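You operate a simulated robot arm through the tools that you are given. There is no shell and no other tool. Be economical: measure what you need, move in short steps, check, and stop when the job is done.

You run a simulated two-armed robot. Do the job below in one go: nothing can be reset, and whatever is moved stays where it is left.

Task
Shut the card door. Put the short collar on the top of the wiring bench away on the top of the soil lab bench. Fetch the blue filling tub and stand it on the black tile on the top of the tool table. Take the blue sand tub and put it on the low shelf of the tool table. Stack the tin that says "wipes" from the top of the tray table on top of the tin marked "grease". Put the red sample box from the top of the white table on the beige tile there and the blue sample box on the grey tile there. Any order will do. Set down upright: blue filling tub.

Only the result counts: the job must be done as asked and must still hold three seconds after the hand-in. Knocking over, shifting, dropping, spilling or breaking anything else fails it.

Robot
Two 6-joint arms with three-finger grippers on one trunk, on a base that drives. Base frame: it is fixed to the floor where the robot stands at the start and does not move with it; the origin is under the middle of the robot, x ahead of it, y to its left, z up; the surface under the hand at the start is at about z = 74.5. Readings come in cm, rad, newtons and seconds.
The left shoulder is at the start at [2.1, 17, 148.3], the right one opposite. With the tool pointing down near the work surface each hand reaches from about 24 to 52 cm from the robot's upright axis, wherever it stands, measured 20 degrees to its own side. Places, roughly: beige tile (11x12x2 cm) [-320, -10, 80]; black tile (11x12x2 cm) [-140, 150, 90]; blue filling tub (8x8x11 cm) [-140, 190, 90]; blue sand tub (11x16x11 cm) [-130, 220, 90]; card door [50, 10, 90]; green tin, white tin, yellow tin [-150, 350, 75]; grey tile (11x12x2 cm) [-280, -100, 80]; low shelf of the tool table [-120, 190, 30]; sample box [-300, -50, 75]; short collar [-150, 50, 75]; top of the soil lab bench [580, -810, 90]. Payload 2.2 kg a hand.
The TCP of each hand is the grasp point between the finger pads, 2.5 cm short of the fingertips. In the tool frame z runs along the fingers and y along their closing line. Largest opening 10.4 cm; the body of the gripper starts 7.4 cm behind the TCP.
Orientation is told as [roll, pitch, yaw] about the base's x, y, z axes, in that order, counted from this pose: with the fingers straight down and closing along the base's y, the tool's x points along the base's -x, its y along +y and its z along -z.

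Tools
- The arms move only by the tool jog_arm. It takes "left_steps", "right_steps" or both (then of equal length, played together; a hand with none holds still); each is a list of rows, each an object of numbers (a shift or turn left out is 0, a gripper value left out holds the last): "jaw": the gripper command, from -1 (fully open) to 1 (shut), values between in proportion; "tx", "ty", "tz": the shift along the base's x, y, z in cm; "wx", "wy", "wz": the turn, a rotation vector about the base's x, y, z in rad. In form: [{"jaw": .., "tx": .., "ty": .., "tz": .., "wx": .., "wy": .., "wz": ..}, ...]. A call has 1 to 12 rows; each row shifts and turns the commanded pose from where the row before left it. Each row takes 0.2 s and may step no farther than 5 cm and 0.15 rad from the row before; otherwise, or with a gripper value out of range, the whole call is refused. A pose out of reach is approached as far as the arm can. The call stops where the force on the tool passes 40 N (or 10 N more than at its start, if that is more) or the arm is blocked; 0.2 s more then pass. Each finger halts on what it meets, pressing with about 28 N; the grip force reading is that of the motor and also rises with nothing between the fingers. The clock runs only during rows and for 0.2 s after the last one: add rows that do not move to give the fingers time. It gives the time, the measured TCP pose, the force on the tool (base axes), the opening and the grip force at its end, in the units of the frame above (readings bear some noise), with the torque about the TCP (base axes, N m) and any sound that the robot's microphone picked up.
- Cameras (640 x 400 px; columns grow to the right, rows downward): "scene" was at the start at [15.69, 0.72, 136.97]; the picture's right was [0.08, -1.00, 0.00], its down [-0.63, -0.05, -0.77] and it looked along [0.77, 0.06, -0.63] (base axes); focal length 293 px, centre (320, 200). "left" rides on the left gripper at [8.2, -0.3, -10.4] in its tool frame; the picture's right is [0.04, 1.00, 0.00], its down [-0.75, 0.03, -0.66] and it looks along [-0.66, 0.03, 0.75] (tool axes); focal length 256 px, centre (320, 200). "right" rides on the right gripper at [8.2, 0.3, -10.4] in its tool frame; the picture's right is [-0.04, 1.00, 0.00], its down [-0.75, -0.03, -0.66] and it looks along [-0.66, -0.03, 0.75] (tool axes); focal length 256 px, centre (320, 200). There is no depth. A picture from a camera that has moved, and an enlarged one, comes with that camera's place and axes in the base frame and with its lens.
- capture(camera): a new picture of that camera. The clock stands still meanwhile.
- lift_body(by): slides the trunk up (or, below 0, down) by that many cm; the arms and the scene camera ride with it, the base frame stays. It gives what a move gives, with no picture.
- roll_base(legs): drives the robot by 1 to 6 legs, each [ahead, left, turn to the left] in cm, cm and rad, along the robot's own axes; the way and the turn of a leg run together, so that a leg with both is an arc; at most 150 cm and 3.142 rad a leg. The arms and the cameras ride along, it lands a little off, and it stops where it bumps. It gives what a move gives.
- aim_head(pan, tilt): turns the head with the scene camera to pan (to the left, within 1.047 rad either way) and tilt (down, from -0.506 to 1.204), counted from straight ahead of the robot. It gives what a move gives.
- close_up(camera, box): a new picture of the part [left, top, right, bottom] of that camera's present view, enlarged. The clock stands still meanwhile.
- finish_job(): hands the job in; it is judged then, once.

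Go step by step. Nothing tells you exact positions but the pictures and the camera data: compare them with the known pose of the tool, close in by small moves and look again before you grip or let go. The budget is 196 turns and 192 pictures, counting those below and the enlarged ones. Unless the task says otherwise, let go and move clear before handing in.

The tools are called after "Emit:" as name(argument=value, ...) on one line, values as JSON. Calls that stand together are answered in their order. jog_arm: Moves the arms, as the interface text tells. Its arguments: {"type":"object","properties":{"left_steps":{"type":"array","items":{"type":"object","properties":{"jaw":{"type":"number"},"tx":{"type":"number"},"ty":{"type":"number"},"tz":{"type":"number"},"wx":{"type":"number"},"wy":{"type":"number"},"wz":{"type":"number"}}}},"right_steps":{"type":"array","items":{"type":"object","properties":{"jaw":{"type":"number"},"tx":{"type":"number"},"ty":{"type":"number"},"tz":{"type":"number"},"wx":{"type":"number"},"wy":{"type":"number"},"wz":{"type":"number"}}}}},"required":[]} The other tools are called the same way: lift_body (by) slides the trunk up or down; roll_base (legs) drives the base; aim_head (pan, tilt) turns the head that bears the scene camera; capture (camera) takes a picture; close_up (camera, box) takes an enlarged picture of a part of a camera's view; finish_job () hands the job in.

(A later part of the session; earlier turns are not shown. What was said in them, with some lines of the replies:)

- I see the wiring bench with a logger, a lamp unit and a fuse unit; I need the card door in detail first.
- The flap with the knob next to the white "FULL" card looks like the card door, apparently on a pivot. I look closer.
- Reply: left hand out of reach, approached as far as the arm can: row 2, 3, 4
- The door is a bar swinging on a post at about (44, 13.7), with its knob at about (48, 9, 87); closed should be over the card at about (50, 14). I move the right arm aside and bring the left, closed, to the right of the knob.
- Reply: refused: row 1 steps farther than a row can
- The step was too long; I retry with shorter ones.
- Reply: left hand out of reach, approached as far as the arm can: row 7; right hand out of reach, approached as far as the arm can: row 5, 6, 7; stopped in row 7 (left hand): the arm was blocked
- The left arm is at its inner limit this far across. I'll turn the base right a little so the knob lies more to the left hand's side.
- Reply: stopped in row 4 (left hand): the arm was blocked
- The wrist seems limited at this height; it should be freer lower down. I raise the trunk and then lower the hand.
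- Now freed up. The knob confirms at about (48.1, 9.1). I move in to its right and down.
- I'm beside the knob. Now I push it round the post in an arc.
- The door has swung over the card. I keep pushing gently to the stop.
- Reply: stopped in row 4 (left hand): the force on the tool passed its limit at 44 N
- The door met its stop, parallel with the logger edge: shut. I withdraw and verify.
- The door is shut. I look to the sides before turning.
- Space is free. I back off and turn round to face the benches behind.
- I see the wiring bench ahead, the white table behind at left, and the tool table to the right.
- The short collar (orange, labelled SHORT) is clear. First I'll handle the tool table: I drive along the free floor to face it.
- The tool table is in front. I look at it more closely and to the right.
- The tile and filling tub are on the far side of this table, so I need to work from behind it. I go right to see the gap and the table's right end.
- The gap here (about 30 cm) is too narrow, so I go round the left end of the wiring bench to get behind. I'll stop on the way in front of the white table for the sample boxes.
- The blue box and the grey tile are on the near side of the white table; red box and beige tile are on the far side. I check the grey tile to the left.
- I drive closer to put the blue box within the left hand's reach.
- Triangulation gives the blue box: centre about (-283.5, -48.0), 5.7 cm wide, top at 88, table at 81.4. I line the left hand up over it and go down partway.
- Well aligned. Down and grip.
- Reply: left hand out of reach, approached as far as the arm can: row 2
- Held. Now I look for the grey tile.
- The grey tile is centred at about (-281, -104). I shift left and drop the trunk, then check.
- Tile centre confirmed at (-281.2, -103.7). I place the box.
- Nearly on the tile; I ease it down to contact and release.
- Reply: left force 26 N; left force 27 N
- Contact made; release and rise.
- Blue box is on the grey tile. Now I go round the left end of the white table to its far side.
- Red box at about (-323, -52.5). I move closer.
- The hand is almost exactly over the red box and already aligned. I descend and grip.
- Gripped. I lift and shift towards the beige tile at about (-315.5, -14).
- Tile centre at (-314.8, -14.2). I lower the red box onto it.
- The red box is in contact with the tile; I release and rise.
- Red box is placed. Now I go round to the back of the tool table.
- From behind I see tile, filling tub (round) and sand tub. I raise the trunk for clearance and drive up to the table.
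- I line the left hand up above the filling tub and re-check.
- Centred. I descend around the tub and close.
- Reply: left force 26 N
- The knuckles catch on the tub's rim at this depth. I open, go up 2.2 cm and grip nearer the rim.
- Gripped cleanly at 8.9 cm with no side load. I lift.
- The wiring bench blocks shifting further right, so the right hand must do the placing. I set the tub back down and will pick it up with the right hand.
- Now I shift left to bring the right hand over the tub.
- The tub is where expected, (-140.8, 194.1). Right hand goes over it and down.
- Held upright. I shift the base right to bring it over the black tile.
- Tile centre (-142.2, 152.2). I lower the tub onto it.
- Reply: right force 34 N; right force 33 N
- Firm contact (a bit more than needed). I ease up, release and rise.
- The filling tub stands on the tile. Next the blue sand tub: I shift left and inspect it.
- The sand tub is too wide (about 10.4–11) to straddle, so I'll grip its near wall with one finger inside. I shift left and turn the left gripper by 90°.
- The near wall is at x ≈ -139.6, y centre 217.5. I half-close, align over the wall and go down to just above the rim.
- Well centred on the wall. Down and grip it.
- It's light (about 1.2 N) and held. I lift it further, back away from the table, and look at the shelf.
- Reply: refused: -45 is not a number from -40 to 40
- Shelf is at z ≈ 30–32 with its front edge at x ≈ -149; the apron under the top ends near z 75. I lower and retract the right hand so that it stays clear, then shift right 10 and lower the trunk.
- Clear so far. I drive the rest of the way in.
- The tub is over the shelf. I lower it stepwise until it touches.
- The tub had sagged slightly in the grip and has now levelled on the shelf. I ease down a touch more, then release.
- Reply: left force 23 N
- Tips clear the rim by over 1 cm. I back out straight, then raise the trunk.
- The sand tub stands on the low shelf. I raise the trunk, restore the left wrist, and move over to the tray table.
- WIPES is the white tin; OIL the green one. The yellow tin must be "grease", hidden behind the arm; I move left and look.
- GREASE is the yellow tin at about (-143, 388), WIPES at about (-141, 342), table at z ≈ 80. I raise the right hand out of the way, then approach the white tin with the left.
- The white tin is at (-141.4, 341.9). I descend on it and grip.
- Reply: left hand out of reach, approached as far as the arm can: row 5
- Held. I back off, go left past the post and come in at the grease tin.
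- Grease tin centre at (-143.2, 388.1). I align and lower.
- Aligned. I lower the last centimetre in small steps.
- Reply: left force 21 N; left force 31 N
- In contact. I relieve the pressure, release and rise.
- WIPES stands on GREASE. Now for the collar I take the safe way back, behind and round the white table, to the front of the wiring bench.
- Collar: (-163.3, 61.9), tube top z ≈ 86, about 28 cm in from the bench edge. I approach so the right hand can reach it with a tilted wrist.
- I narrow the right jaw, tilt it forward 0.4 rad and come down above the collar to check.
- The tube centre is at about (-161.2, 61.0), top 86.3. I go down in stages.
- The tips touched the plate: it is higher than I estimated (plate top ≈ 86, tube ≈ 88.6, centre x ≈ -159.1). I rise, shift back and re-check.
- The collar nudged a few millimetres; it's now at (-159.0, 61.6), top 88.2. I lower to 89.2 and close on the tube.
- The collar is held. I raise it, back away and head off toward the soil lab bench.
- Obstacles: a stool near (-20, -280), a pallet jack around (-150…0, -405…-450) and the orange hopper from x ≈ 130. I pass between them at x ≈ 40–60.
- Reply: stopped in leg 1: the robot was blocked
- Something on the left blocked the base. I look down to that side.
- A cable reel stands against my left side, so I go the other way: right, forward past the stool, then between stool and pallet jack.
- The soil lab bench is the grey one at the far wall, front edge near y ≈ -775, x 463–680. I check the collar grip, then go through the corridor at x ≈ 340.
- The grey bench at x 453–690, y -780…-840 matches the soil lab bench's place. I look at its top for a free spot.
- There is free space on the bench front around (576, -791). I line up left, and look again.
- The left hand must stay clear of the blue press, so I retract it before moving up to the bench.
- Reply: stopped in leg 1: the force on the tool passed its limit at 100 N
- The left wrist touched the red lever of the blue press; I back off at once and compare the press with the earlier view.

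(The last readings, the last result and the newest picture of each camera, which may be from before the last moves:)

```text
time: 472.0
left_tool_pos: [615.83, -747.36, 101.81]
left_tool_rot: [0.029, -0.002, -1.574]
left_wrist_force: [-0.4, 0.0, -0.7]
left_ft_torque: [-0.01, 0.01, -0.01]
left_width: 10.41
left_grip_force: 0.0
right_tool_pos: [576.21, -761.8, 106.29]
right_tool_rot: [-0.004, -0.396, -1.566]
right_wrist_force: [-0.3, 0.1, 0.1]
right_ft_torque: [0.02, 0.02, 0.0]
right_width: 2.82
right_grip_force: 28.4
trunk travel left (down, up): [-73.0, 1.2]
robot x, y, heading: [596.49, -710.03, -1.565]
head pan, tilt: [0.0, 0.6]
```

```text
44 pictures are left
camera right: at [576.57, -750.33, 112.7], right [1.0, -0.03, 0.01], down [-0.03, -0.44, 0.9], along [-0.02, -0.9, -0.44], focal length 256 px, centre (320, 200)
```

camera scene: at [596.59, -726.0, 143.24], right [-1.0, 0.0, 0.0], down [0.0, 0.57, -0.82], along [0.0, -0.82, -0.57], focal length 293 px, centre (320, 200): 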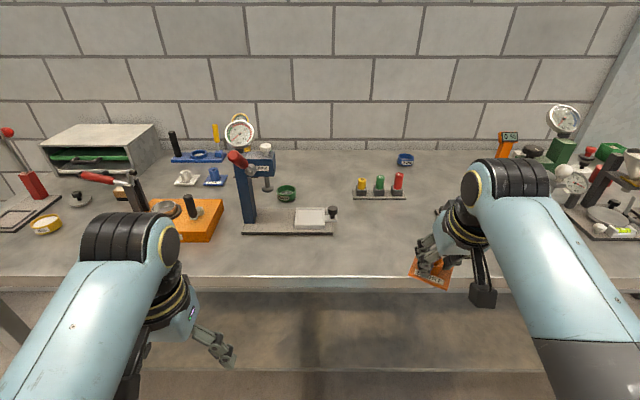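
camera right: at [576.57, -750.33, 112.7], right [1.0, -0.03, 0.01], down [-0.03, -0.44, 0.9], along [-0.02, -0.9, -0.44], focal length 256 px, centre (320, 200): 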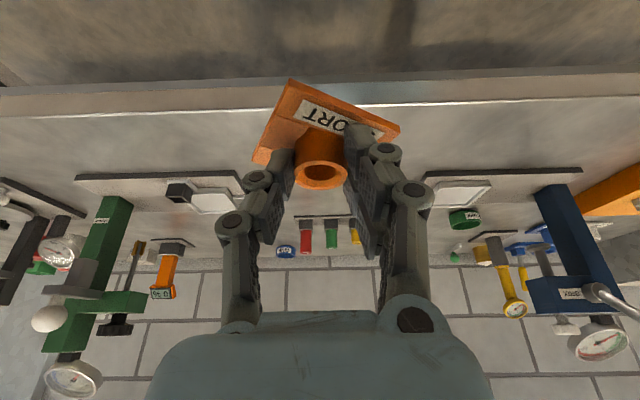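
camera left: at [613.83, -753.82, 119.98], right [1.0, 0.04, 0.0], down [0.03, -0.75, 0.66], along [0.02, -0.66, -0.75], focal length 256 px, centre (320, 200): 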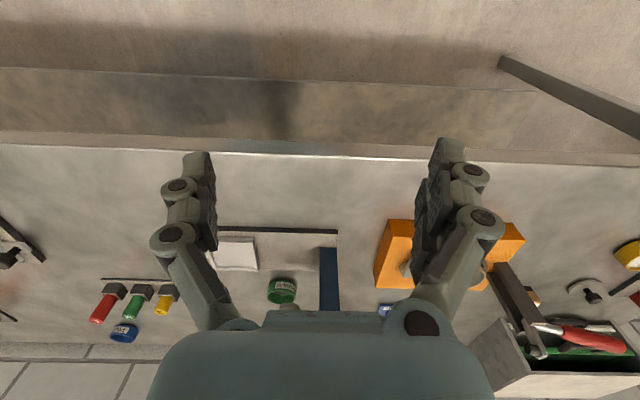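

The press looks unmoved (all points within a pixel). I retract and lower the left hand well clear, then approach less far.

Emit:
jog_arm(left_steps=[{"tz": -4}, {"tz": -4}, {"tz": -4}, {"ty": 3.5}, {"ty": 3.5}, {}])

Emit:
roll_base(legs=[[21, 0, 0]])

Emit:
aim_head(pan=0, tilt=0.75)

Emit:
capture(camera="scene")

```text
time: 473.4
left_tool_pos: [615.8, -740.42, 89.79]
left_tool_rot: [0.028, -0.003, -1.575]
left_wrist_force: [-0.2, -0.4, 0.0]
left_ft_torque: [0.01, 0.01, 0.0]
left_width: 10.41
left_grip_force: 0.0
right_tool_pos: [576.3, -761.92, 106.22]
right_tool_rot: [-0.002, -0.396, -1.566]
right_wrist_force: [-0.4, 0.4, -0.2]
right_ft_torque: [0.04, 0.02, -0.01]
right_width: 2.8
right_grip_force: 27.7
trunk travel left (down, up): [-73.0, 1.2]
robot x, y, heading: [596.58, -710.15, -1.563]
head pan, tilt: [0.0, 0.6]
```

```text
time: 475.1
left_tool_pos: [615.88, -761.56, 89.75]
left_tool_rot: [0.029, -0.002, -1.573]
left_wrist_force: [-0.2, -0.3, -0.2]
left_ft_torque: [-0.01, 0.0, -0.02]
left_width: 10.39
left_grip_force: 0.1
right_tool_pos: [576.45, -782.93, 106.14]
right_tool_rot: [-0.003, -0.396, -1.566]
right_wrist_force: [-0.9, -0.4, -0.5]
right_ft_torque: [0.0, 0.02, 0.05]
right_width: 2.84
right_grip_force: 28.4
trunk travel left (down, up): [-73.0, 1.2]
robot x, y, heading: [596.69, -731.03, -1.563]
head pan, tilt: [0.0, 0.6]
```

```text
time: 475.8
left_tool_pos: [615.78, -761.54, 89.7]
left_tool_rot: [0.03, -0.002, -1.574]
left_wrist_force: [-0.6, 0.1, 0.4]
left_ft_torque: [0.03, 0.01, -0.06]
left_width: 10.43
left_grip_force: 0.0
right_tool_pos: [576.33, -782.99, 106.2]
right_tool_rot: [-0.004, -0.397, -1.565]
right_wrist_force: [-0.9, -0.2, -0.9]
right_ft_torque: [0.02, 0.03, 0.0]
right_width: 2.82
right_grip_force: 28.2
trunk travel left (down, up): [-73.0, 1.2]
robot x, y, heading: [596.55, -731.53, -1.563]
head pan, tilt: [0.0, 0.75]
```

```text
43 pictures are left
camera scene: at [596.7, -746.61, 141.95], right [-1.0, -0.01, 0.0], down [0.0, 0.68, -0.73], along [0.0, -0.73, -0.68], focal length 293 px, centre (320, 200)
```

scene: 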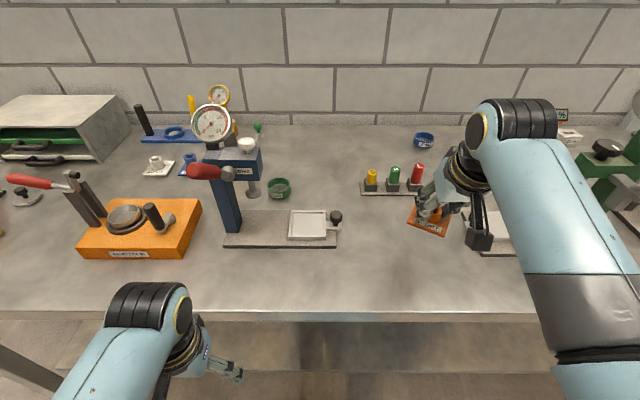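

Clear now. I extend the right hand and lower the collar, checking the height.

Emit:
jog_arm(right_steps=[{"ty": -4}, {"tz": -4}, {"tz": -4}, {"tz": -3}, {}])

Emit:
capture(camera="right")

Emit:
close_up(camera="scene", box=[360, 160, 520, 300])

```text
time: 476.9
left_tool_pos: [615.82, -761.55, 89.66]
left_tool_rot: [0.028, -0.003, -1.574]
left_wrist_force: [0.3, -0.1, 0.0]
left_ft_torque: [-0.01, 0.0, 0.02]
left_width: 10.39
left_grip_force: 0.2
right_tool_pos: [576.52, -787.04, 95.21]
right_tool_rot: [-0.003, -0.396, -1.566]
right_wrist_force: [0.1, 0.0, -0.4]
right_ft_torque: [0.03, -0.01, -0.05]
right_width: 2.78
right_grip_force: 28.2
trunk travel left (down, up): [-73.0, 1.2]
robot x, y, heading: [596.06, -731.52, -1.566]
head pan, tilt: [0.0, 0.75]
```

```text
42 pictures are left
camera right: at [576.66, -775.45, 101.68], right [1.0, -0.03, 0.01], down [-0.03, -0.44, 0.9], along [-0.02, -0.9, -0.44], focal length 256 px, centre (320, 200)
```

right: 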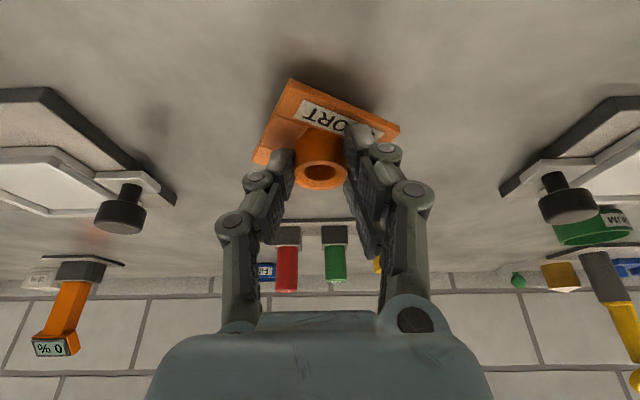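

```text
2.86 times, centred on (440, 230) of scene
camera zoom: at [596.71, -746.54, 141.96], right [-1.0, -0.01, 0.0], down [0.0, 0.68, -0.73], along [0.0, -0.73, -0.68], focal length 837 px, centre (-23, 114)
```

zoom: 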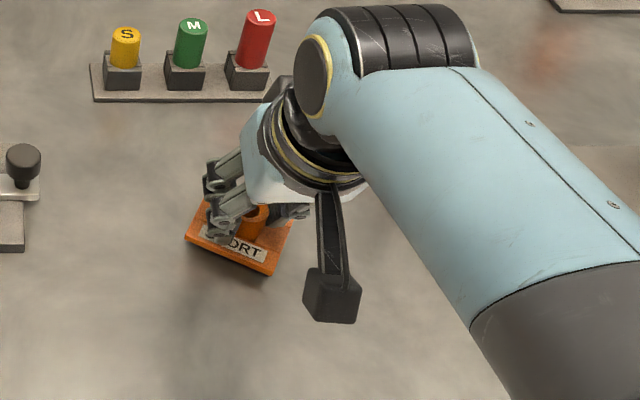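

The plate is level (just turned about its axis) and the spot is clear. I lower to contact.

Emit:
jog_arm(right_steps=[{"tz": -1.5}, {"tz": -0.7}, {"tz": -0.5}, {"tz": -0.4}, {}])

Emit:
close_up(camera="scene", box=[360, 160, 520, 300])

```text
time: 477.6
left_tool_pos: [615.79, -761.38, 89.73]
left_tool_rot: [0.03, -0.003, -1.574]
left_wrist_force: [-0.1, -1.3, 0.8]
left_ft_torque: [0.03, 0.01, -0.01]
left_width: 10.38
left_grip_force: 0.0
right_tool_pos: [576.45, -787.74, 94.09]
right_tool_rot: [-0.004, -0.419, -1.565]
right_wrist_force: [0.3, 6.7, 22.4]
right_ft_torque: [0.57, -0.36, 0.12]
right_width: 2.8
right_grip_force: 27.7
trunk travel left (down, up): [-73.0, 1.2]
robot x, y, heading: [596.48, -731.17, -1.57]
head pan, tilt: [0.0, 0.75]
stopped in row 3 (right hand): the force on the tool passed its limit at 47 N (the readings are from after the stop); the commanded pose is now the measured one
```

```text
2.86 times, centred on (440, 230) of scene
camera zoom: at [596.72, -746.48, 141.97], right [-1.0, 0.0, 0.0], down [0.0, 0.68, -0.73], along [0.0, -0.73, -0.68], focal length 837 px, centre (-23, 114)
```

zoom: 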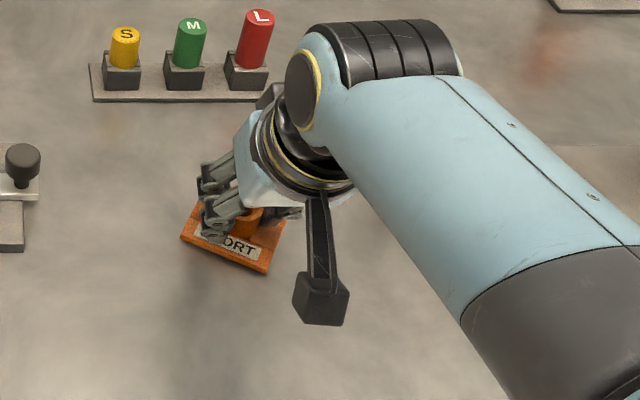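

Emit:
close_up(camera="right", box=[220, 50, 420, 220])

```text
2.35 times, centred on (320, 135) of right
camera zoom: at [576.67, -776.15, 100.33], right [1.0, -0.03, 0.01], down [-0.03, -0.42, 0.91], along [-0.02, -0.91, -0.42], focal length 602 px, centre (320, 353)
```

zoom: 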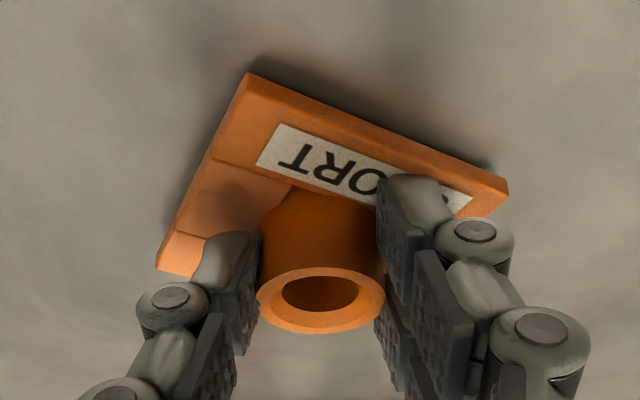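

It's down on the bench. I open the jaw moderately and lift straight up.

Emit:
jog_arm(right_steps=[{"jaw": 0.2}, {"jaw": -0.15}, {}, {}])

Emit:
close_up(camera="right", box=[220, 50, 420, 220])

```text
time: 478.6
left_tool_pos: [615.79, -761.35, 89.68]
left_tool_rot: [0.031, -0.003, -1.573]
left_wrist_force: [0.6, -0.7, 0.1]
left_ft_torque: [-0.04, -0.04, 0.0]
left_width: 10.41
left_grip_force: 0.1
right_tool_pos: [576.32, -787.57, 93.84]
right_tool_rot: [-0.004, -0.41, -1.566]
right_wrist_force: [0.5, 0.9, 1.7]
right_ft_torque: [0.03, -0.03, 0.05]
right_width: 5.99
right_grip_force: 0.0
trunk travel left (down, up): [-73.0, 1.2]
robot x, y, heading: [596.64, -731.08, -1.57]
head pan, tilt: [0.0, 0.75]
```

```text
2.35 times, centred on (320, 135) of right
camera zoom: at [576.62, -775.91, 100.03], right [1.0, -0.03, 0.01], down [-0.03, -0.43, 0.9], along [-0.02, -0.9, -0.43], focal length 602 px, centre (320, 353)
```

zoom: 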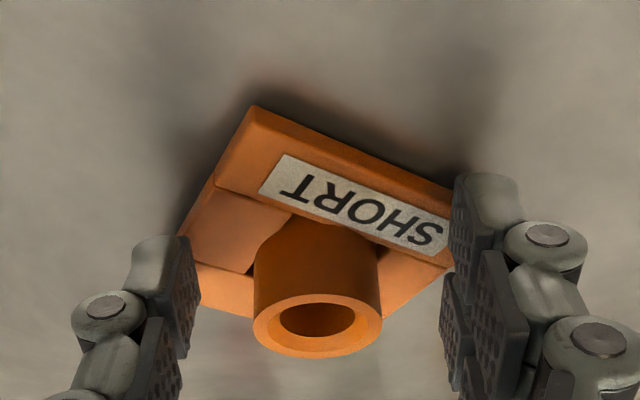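

It settled flat. I raise the hand clear.

Emit:
jog_arm(right_steps=[{"tz": 2}, {"tz": 3}, {"tz": 4}, {"tz": 4}, {}])

Emit:
roll_base(legs=[[-25, 0, 0]])

Emit:
capture(camera="scene")

```text
time: 479.8
left_tool_pos: [615.87, -761.57, 89.61]
left_tool_rot: [0.03, -0.001, -1.574]
left_wrist_force: [-0.5, -0.1, -0.2]
left_ft_torque: [-0.01, 0.03, -0.02]
left_width: 10.4
left_grip_force: 0.0
right_tool_pos: [576.42, -787.59, 106.79]
right_tool_rot: [-0.004, -0.41, -1.565]
right_wrist_force: [0.1, 0.0, 0.5]
right_ft_torque: [0.01, 0.01, 0.01]
right_width: 5.98
right_grip_force: 0.2
trunk travel left (down, up): [-73.0, 1.2]
robot x, y, heading: [596.87, -731.47, -1.564]
head pan, tilt: [0.0, 0.75]
```

```text
time: 481.6
left_tool_pos: [615.76, -736.34, 89.72]
left_tool_rot: [0.031, -0.004, -1.572]
left_wrist_force: [0.3, 0.1, 0.5]
left_ft_torque: [-0.01, 0.02, -0.04]
left_width: 10.41
left_grip_force: 0.1
right_tool_pos: [576.31, -762.47, 106.65]
right_tool_rot: [-0.005, -0.411, -1.564]
right_wrist_force: [-0.5, 0.0, -0.3]
right_ft_torque: [-0.02, 0.0, -0.04]
right_width: 5.96
right_grip_force: 0.0
trunk travel left (down, up): [-73.0, 1.2]
robot x, y, heading: [596.41, -706.03, -1.564]
head pan, tilt: [0.0, 0.75]
```

```text
37 pictures are left
camera scene: at [596.58, -721.44, 141.96], right [-1.0, -0.01, 0.0], down [0.0, 0.68, -0.73], along [0.0, -0.73, -0.68], focal length 293 px, centre (320, 200)
```

scene: 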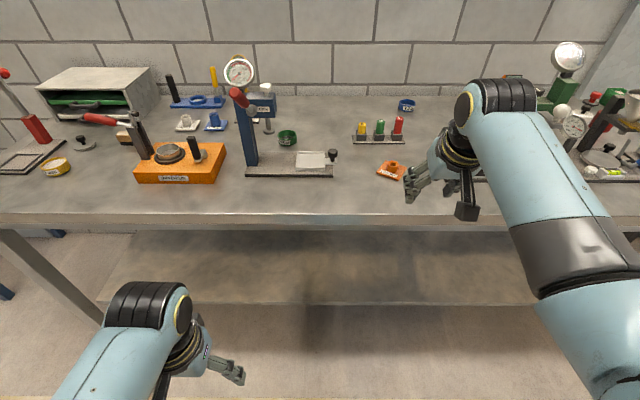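

The collar is standing on the soil lab bench and both hands are clear. All the other parts of the job were done and checked in pictures as I went, so I'm handing in.

Emit:
finish_job()

```text
The job is handed in.
```

I completed every part of the job and handed it in; the judged result has not come back.

There were two unplanned contacts on the way:
- **Cable reel:** the base was stopped by a cable reel on the floor. It still looked upright afterwards, but I couldn't confirm it hadn't shifted.
- **Blue press:** the left wrist hit the lever of the blue press on the soil lab bench, passing the 100 N limit. Pictures before and after show no visible movement.
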